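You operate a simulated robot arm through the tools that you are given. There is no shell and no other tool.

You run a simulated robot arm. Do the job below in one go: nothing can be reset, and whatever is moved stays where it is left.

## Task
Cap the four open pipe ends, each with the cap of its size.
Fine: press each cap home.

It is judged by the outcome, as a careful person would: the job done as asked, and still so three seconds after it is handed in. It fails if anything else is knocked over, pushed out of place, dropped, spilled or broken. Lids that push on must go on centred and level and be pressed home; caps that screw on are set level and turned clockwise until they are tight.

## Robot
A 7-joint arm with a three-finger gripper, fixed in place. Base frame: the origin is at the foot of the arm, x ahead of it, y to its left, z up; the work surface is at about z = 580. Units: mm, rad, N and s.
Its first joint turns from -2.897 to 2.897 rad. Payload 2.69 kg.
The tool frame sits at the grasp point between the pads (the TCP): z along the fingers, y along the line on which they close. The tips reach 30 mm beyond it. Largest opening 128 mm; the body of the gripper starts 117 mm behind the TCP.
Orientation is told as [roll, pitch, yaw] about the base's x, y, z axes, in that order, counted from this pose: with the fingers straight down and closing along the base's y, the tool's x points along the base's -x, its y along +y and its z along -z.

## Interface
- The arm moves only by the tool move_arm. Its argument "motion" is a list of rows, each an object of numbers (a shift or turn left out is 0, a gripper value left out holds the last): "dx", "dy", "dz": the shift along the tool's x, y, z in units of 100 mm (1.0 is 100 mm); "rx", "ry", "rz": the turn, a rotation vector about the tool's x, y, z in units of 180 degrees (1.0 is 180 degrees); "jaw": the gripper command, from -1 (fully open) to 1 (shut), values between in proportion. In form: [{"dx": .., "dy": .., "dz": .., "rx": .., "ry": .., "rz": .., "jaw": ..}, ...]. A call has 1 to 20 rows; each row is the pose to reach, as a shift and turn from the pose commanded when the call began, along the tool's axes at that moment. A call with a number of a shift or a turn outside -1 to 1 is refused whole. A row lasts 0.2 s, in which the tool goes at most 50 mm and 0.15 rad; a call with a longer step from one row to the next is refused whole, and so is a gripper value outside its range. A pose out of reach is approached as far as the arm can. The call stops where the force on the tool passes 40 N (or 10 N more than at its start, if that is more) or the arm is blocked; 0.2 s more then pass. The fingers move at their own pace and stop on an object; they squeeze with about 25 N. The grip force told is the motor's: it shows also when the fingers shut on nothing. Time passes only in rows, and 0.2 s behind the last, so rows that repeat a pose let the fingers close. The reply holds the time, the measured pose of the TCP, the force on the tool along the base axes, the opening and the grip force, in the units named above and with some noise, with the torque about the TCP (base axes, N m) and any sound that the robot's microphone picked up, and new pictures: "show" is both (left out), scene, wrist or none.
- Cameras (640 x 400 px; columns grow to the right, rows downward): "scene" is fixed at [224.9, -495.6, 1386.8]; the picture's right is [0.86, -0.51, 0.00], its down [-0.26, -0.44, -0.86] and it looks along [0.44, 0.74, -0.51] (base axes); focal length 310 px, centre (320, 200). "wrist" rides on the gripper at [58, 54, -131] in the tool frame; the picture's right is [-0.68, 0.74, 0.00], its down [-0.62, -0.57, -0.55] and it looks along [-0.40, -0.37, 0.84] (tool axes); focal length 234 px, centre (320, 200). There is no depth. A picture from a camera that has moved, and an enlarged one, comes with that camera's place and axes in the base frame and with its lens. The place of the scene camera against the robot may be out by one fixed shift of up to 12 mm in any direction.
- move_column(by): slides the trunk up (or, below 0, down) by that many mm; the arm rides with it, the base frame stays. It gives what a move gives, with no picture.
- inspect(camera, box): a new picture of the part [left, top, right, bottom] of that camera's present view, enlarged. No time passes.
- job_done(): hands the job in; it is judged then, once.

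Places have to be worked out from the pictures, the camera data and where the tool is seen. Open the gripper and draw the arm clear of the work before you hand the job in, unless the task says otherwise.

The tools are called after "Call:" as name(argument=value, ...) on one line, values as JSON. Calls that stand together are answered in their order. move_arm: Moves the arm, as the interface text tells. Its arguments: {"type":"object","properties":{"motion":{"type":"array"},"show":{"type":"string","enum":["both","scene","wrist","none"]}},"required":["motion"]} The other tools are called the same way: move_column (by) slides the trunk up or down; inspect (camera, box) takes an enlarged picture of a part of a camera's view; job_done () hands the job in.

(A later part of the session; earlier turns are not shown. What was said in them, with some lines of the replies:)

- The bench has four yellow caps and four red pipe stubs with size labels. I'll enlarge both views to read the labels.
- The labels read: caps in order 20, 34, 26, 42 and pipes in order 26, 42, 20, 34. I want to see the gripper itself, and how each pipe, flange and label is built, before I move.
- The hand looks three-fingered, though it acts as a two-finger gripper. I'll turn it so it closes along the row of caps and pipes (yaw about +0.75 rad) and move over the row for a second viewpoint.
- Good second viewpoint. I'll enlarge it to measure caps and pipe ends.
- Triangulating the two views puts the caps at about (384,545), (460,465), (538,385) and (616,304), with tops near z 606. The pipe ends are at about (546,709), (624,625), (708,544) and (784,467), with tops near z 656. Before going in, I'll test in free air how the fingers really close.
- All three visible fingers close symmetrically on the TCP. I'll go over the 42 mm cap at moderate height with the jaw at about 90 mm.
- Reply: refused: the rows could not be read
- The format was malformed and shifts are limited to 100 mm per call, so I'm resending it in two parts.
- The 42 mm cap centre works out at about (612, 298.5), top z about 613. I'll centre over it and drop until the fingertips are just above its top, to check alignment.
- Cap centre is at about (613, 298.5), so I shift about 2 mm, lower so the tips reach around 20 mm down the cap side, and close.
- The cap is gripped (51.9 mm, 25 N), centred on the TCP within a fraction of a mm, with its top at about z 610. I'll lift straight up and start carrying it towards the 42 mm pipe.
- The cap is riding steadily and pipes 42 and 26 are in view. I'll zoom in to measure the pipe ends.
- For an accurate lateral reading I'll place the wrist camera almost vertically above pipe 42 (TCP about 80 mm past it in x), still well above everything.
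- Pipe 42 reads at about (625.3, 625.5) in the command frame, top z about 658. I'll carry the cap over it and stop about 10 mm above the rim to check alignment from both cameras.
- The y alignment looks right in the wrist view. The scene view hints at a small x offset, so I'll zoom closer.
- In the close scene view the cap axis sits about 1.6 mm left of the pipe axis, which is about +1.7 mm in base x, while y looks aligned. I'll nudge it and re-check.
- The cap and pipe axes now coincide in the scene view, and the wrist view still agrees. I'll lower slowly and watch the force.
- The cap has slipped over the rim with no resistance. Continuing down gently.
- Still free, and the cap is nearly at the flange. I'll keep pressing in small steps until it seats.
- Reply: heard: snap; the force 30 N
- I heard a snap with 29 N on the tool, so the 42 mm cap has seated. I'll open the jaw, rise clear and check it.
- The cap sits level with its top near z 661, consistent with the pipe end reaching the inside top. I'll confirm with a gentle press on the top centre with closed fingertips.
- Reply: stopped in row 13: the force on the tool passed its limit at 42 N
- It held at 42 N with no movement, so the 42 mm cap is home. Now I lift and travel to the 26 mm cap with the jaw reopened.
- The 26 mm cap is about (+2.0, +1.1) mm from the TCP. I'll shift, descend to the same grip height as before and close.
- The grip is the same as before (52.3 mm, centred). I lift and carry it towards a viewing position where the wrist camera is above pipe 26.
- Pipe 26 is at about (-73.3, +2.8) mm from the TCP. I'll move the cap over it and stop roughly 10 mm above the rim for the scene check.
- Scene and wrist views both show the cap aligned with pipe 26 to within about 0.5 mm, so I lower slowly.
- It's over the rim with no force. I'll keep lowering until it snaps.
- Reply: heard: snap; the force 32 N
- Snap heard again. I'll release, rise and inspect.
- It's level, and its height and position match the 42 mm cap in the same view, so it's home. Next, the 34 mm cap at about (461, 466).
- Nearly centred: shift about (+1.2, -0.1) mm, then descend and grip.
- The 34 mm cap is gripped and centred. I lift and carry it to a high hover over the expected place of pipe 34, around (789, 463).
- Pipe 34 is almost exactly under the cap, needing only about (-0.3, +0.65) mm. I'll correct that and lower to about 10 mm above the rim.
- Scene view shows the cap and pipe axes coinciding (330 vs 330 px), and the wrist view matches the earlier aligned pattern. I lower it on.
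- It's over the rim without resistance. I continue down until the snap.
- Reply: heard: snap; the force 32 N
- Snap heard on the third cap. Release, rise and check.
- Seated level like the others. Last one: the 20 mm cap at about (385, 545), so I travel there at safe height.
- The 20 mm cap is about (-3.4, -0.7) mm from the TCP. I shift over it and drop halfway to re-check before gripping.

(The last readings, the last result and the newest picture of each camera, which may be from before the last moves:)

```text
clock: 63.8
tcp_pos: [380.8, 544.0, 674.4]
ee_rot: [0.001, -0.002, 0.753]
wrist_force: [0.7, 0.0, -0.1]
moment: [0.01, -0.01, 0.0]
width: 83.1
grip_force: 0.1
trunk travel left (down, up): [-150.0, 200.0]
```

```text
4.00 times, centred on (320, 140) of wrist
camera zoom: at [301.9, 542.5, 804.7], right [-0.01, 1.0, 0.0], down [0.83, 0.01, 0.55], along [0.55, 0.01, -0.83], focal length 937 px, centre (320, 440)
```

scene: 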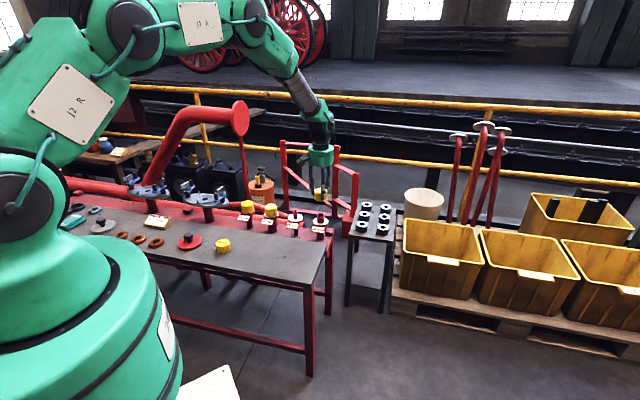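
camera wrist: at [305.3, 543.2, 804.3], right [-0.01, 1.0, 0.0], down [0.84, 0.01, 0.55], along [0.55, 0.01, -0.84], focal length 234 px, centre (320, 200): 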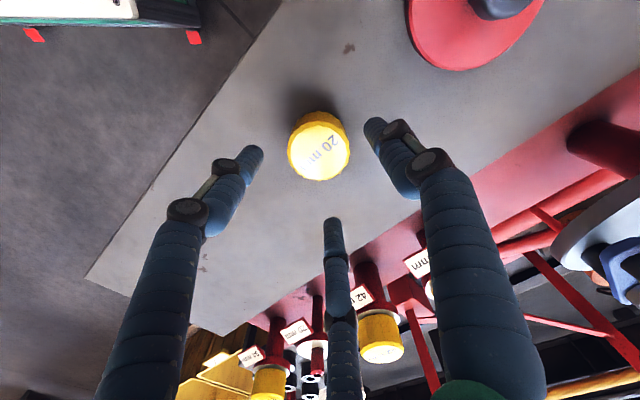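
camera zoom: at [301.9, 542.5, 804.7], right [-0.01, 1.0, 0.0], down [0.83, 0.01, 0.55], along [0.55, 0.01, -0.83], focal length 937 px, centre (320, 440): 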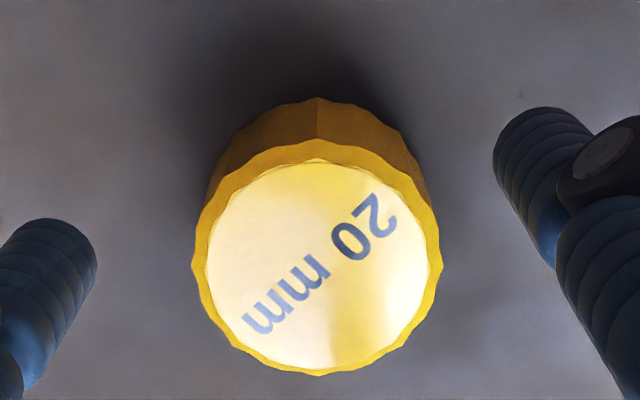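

Now centred. Descend and grip.

Call:
move_arm(motion=[{"dz": 0.15}, {"dz": 0.35}, {"dz": 0.515}, {"dz": 0.515}, {"dz": 0.515, "jaw": 0.1}, {"dz": 0.515, "jaw": 0.4}, {"dz": 0.515, "jaw": 0.4}, {"dz": 0.515, "jaw": 0.4}], show="wrist")

Call:
inspect(camera="wrist", box=[240, 120, 400, 220])

```text
clock: 65.6
tcp_pos: [381.7, 544.5, 622.3]
ee_rot: [-0.001, -0.003, 0.752]
wrist_force: [-0.4, -0.9, -0.2]
moment: [0.01, 0.02, 0.01]
width: 52.1
grip_force: 25.1
trunk travel left (down, up): [-150.0, 200.0]
camera wrist: at [302.3, 543.1, 753.0], right [-0.01, 1.0, 0.0], down [0.84, 0.01, 0.55], along [0.55, 0.01, -0.84], focal length 234 px, centre (320, 200)
```

wrist: 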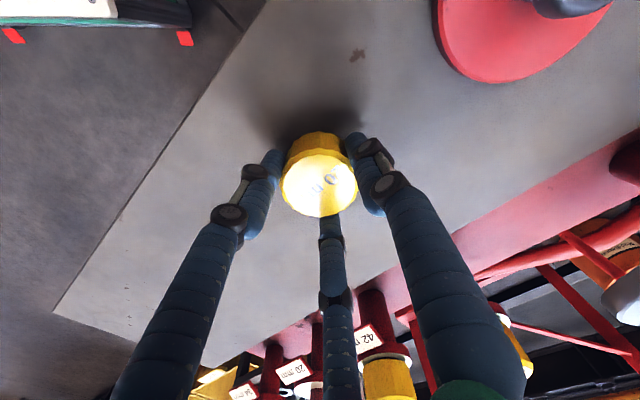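

```text
4.00 times, centred on (320, 170) of wrist
camera zoom: at [302.3, 543.1, 753.0], right [-0.01, 1.0, 0.0], down [0.84, 0.01, 0.55], along [0.55, 0.01, -0.84], focal length 937 px, centre (320, 320)
```

zoom: 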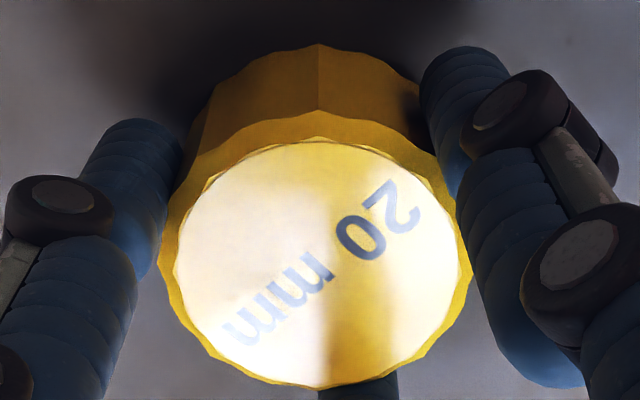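

The 20 mm cap is gripped and centred. From the other pipes' even spacing, pipe 20 should be at about (707.7, 545.1). I lift and carry it there at a high hover.

Call:
move_arm(motion=[{"dz": -0.1}, {"dz": -0.35}, {"dz": -0.65}, {"dz": -0.9}, {"dz": -1.0}], show="none")

Call:
move_arm(motion=[{"dx": -0.15, "dy": -0.14, "dz": -0.2}, {"dx": -0.35, "dy": -0.33, "dz": -0.4}, {"dx": -0.6, "dy": -0.57, "dz": -0.6}, {"dx": -0.79, "dy": -0.742, "dz": -0.6}], show="none")

Call:
move_arm(motion=[{"dx": -0.25, "dy": -0.24}, {"dx": -0.55, "dy": -0.52}, {"dx": -0.79, "dy": -0.742}], show="none")

Call:
move_arm(motion=[{"dx": -0.25, "dy": -0.24}, {"dx": -0.5, "dy": -0.48}, {"dx": -0.7, "dy": -0.66}, {"dx": -0.803, "dy": -0.743}, {"dx": -0.803, "dy": -0.743}], show="both")

Call:
inspect(camera="wrist", box=[256, 70, 384, 150])

```text
clock: 66.8
tcp_pos: [379.5, 542.8, 723.0]
ee_rot: [0.002, -0.002, 0.755]
wrist_force: [-0.1, -0.5, -0.6]
moment: [0.01, -0.01, 0.01]
width: 52.3
grip_force: 24.8
trunk travel left (down, up): [-150.0, 200.0]
```

```text
clock: 67.8
tcp_pos: [489.5, 544.7, 783.7]
ee_rot: [-0.001, -0.001, 0.755]
wrist_force: [0.1, -0.5, -0.3]
moment: [0.03, -0.03, -0.02]
width: 52.1
grip_force: 25.1
trunk travel left (down, up): [-150.0, 200.0]
```

```text
clock: 68.6
tcp_pos: [596.4, 542.5, 781.8]
ee_rot: [0.0, -0.002, 0.753]
wrist_force: [0.5, -1.2, -0.8]
moment: [0.01, -0.01, -0.02]
width: 51.7
grip_force: 25.5
trunk travel left (down, up): [-150.0, 200.0]
```

```text
clock: 69.8
tcp_pos: [706.5, 545.1, 782.2]
ee_rot: [-0.001, -0.002, 0.753]
wrist_force: [-0.3, -0.4, -0.4]
moment: [0.0, -0.02, 0.02]
width: 52.2
grip_force: 24.8
trunk travel left (down, up): [-150.0, 200.0]
camera wrist: at [628.1, 543.3, 913.8], right [-0.01, 1.0, 0.0], down [0.84, 0.01, 0.55], along [0.55, 0.01, -0.84], focal length 234 px, centre (320, 200)
```

scene: 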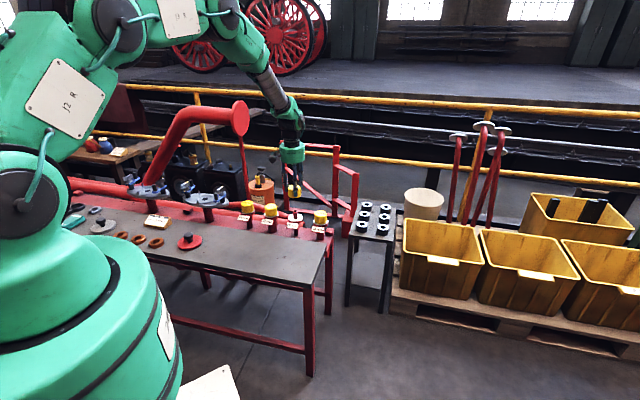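
wrist: 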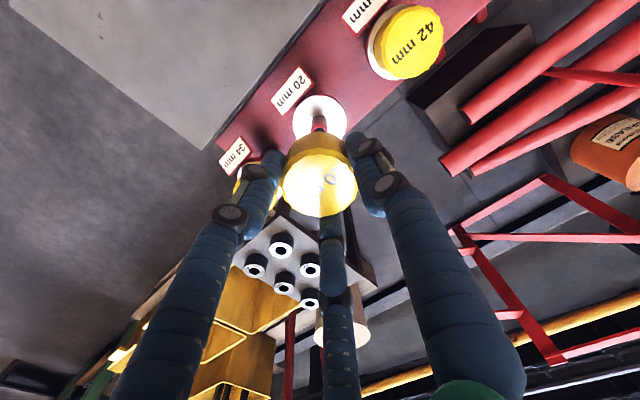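

```text
5.00 times, centred on (320, 110) of wrist
camera zoom: at [628.1, 543.3, 913.8], right [-0.01, 1.0, 0.0], down [0.84, 0.01, 0.55], along [0.55, 0.01, -0.84], focal length 1171 px, centre (320, 650)
```

zoom: 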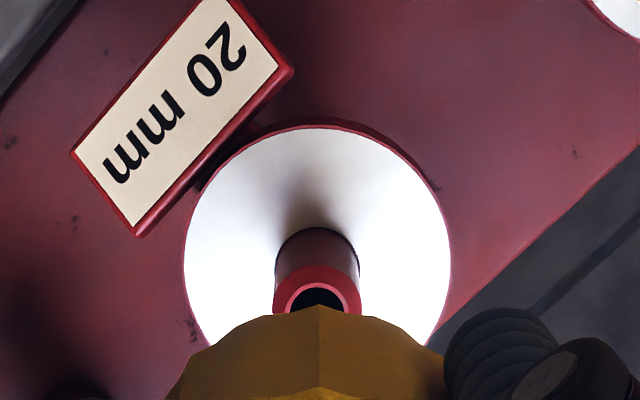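

Pipe 20 lies directly under the cap within about 0.3 mm. I lower to about 10 mm above the rim and check again.

Call:
move_arm(motion=[{"dz": 0.2}, {"dz": 0.45}, {"dz": 0.6}, {"dz": 0.7}, {"dz": 0.7}], show="none")

Call:
inspect(camera="scene", box=[278, 198, 310, 218])

Call:
inspect(camera="wrist", box=[256, 90, 384, 170])

```text
clock: 71.0
tcp_pos: [707.6, 544.6, 712.9]
ee_rot: [0.0, -0.001, 0.752]
wrist_force: [0.4, 0.2, -0.1]
moment: [-0.02, 0.01, 0.0]
width: 51.9
grip_force: 25.2
trunk travel left (down, up): [-150.0, 200.0]
```

```text
16.00 times, centred on (294, 208) of scene
camera zoom: at [224.9, -495.6, 1386.8], right [0.86, -0.51, 0.0], down [-0.26, -0.44, -0.86], along [0.44, 0.74, -0.51], focal length 4966 px, centre (736, 72)
```

zoom: 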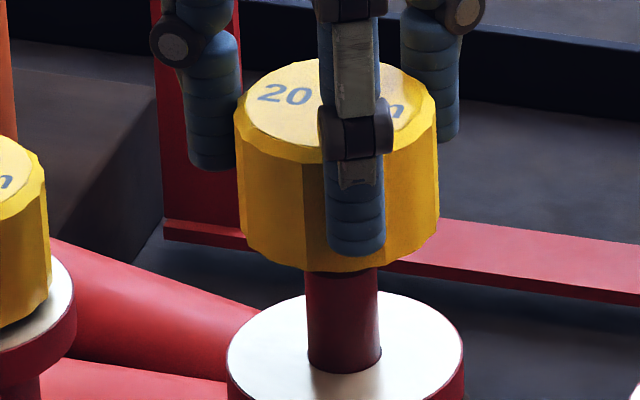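

```text
5.00 times, centred on (320, 130) of wrist
camera zoom: at [627.9, 542.9, 843.2], right [-0.01, 1.0, 0.0], down [0.84, 0.01, 0.55], along [0.55, 0.01, -0.84], focal length 1171 px, centre (320, 550)
```

zoom: 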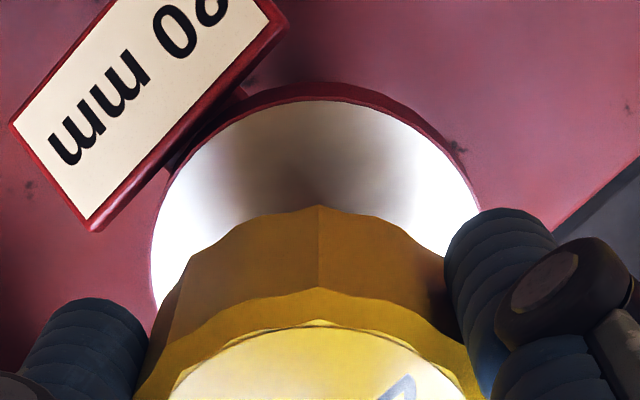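

Axes match in the scene view (339.5 vs 339.5 px). Lowering.

Call:
move_arm(motion=[{"dz": 0.03}, {"dz": 0.06}, {"dz": 0.09}, {"dz": 0.11}, {"dz": 0.13}, {"dz": 0.15}, {"dz": 0.17}, {"dz": 0.19}, {"dz": 0.21}, {"dz": 0.23}], show="none")

Call:
inspect(camera="scene", box=[278, 198, 310, 218])

```text
clock: 73.2
tcp_pos: [706.4, 545.7, 689.6]
ee_rot: [0.001, -0.003, 0.753]
wrist_force: [-0.7, -0.2, -0.4]
moment: [0.01, 0.0, -0.01]
width: 52.0
grip_force: 25.0
trunk travel left (down, up): [-150.0, 200.0]
```

```text
16.00 times, centred on (294, 208) of scene
camera zoom: at [224.9, -495.6, 1386.8], right [0.86, -0.51, 0.0], down [-0.26, -0.44, -0.86], along [0.44, 0.74, -0.51], focal length 4966 px, centre (736, 72)
```

zoom: 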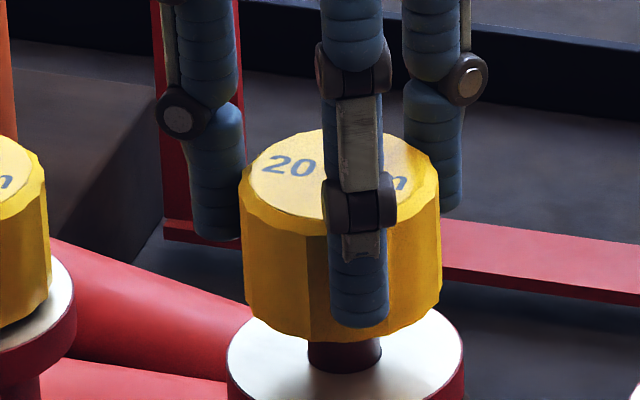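

The cap is on the pipe freely. Pressing on to the snap.

Call:
move_arm(motion=[{"dz": 0.03}, {"dz": 0.06}, {"dz": 0.09}, {"dz": 0.12}, {"dz": 0.15}, {"dz": 0.17}, {"dz": 0.19}, {"dz": 0.21}, {"dz": 0.23}, {"dz": 0.25}, {"dz": 0.27}, {"dz": 0.285}], show="none")

Call:
inspect(camera="scene", box=[278, 198, 310, 218])

```text
clock: 75.8
tcp_pos: [707.4, 546.1, 664.2]
ee_rot: [0.001, -0.004, 0.753]
wrist_force: [-12.2, -10.6, 27.6]
moment: [-0.5, 0.63, 0.08]
width: 52.2
grip_force: 25.2
trunk travel left (down, up): [-150.0, 200.0]
heard: snap
```

```text
16.00 times, centred on (294, 208) of scene
camera zoom: at [224.9, -495.6, 1386.8], right [0.86, -0.51, 0.0], down [-0.26, -0.44, -0.86], along [0.44, 0.74, -0.51], focal length 4966 px, centre (736, 72)
```

zoom: 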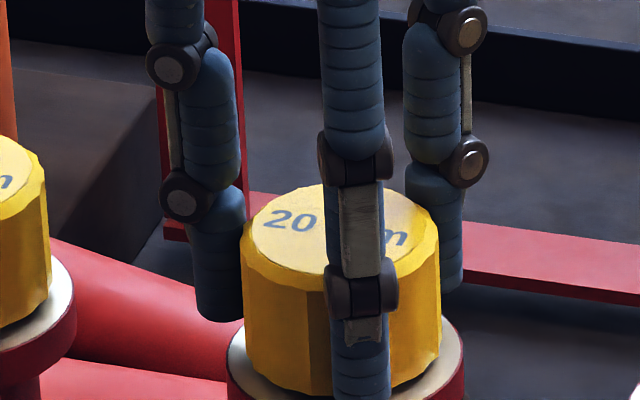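

Fourth snap. I release, rise well clear and inspect all four caps.

Call:
move_arm(motion=[{"jaw": -0.3}, {"jaw": -0.3}, {"jaw": -0.3}, {"dz": -0.2}, {"dz": -0.45}, {"dz": -0.7}, {"dz": -0.95}, {"dz": -0.95}], show="wrist")

Call:
inspect(camera="scene", box=[278, 200, 310, 220])

Call:
inspect(camera="scene", box=[230, 190, 342, 260])

```text
clock: 77.6
tcp_pos: [706.4, 544.8, 755.8]
ee_rot: [0.001, -0.004, 0.752]
wrist_force: [-1.4, -1.3, -0.5]
moment: [0.05, -0.02, 0.01]
width: 83.3
grip_force: 0.1
trunk travel left (down, up): [-150.0, 200.0]
camera wrist: at [627.7, 543.0, 887.0], right [-0.01, 1.0, 0.0], down [0.84, 0.01, 0.55], along [0.55, 0.01, -0.84], focal length 234 px, centre (320, 200)
```

wrist: 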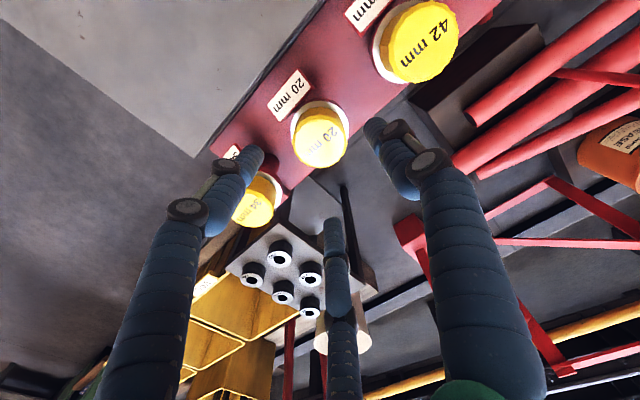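

```text
16.00 times, centred on (294, 210) of scene
camera zoom: at [224.9, -495.6, 1386.8], right [0.86, -0.51, 0.0], down [-0.26, -0.44, -0.86], along [0.44, 0.74, -0.51], focal length 4966 px, centre (736, 40)
```

zoom: 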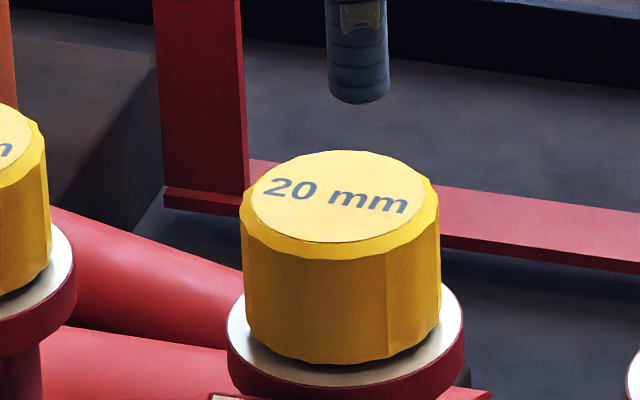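

```text
5.71 times, centred on (286, 225) of scene
camera zoom: at [224.9, -495.6, 1386.8], right [0.86, -0.51, 0.0], down [-0.26, -0.44, -0.86], along [0.44, 0.74, -0.51], focal length 1774 px, centre (514, 57)
```

zoom: 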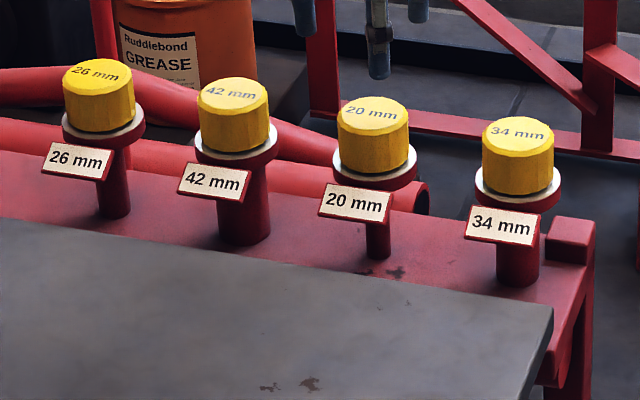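

All four caps sit level on their matching pipes, each seated with a snap and at the same height, and nothing else has moved. I'll raise the arm and draw back clear of the work.

Call:
move_arm(motion=[{"dz": -0.3}, {"dz": -0.6}, {"dz": -0.9}, {"dz": -1.0, "dx": 0.2}, {"dz": -1.0, "dx": 0.5}, {"dz": -1.0, "dx": 0.8}, {"dz": -1.0, "dx": 1.0}, {"dz": -1.0, "dx": 1.0, "jaw": -1}, {"dz": -1.0, "dx": 1.0, "jaw": -1}], show="both")

Call:
inspect(camera="scene", box=[230, 190, 342, 260])

```text
clock: 79.6
tcp_pos: [633.4, 476.2, 856.8]
ee_rot: [0.0, -0.002, 0.754]
wrist_force: [-0.1, -0.6, 0.0]
moment: [-0.01, -0.01, 0.0]
width: 128.2
grip_force: 0.0
trunk travel left (down, up): [-150.0, 200.0]
camera wrist: at [554.0, 474.6, 986.8], right [-0.01, 1.0, 0.0], down [0.84, 0.01, 0.55], along [0.55, 0.01, -0.84], focal length 234 px, centre (320, 200)
```

scene: 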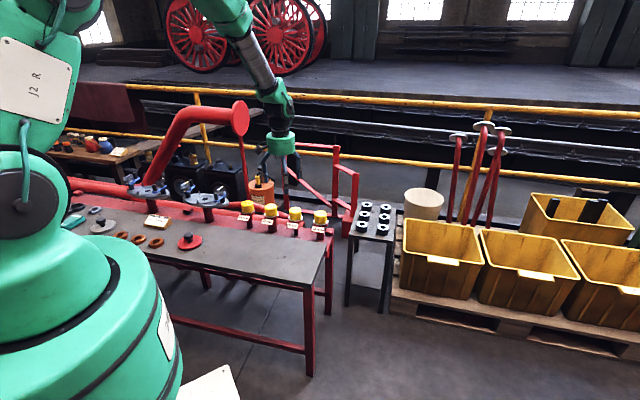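
wrist: 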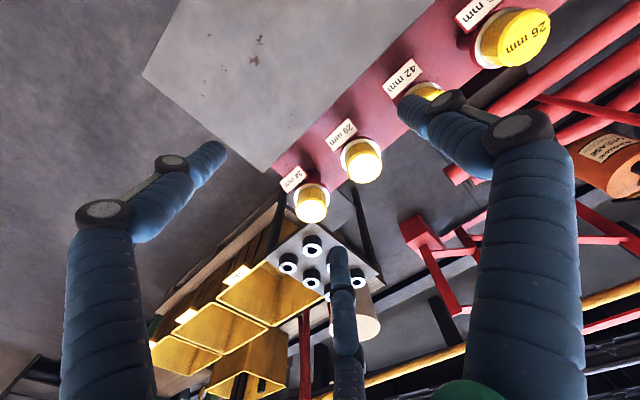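

```text
5.71 times, centred on (286, 225) of scene
camera zoom: at [224.9, -495.6, 1386.8], right [0.86, -0.51, 0.0], down [-0.26, -0.44, -0.86], along [0.44, 0.74, -0.51], focal length 1774 px, centre (514, 57)
```

zoom: 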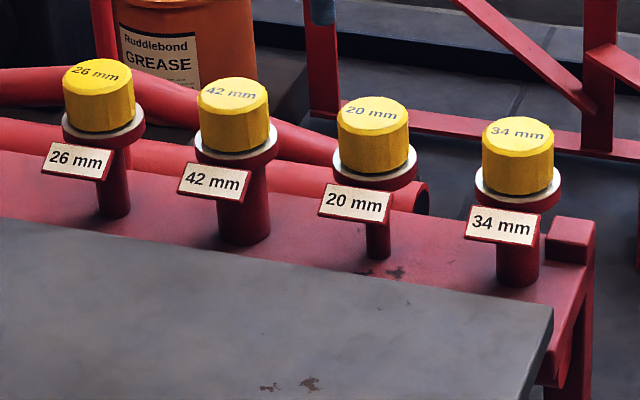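

The gripper is open and the arm is clear. All four caps are on their matching pipes, level and stable, so I'm handing the job in.

Call:
job_done()

```text
The job is handed in.
```

All four pipe ends are capped, each with the cap of its own size (20, 26, 34 and 42 mm), and the job is handed in.

- **Seating:** Each cap slid over its pipe rim without resistance and then seated with an audible snap. In the last close-up all four sit level and centred at the same height.
- **Press check:** I pressed the 42 mm cap again from above, to 42 N, and it did not move. I did not repeat that press on the other three. I judged them home from the snap and from ending at matching heights.
- **Surroundings:** I saw no other part knocked, moved or dropped. The gripper is open and the arm is clear of the work.
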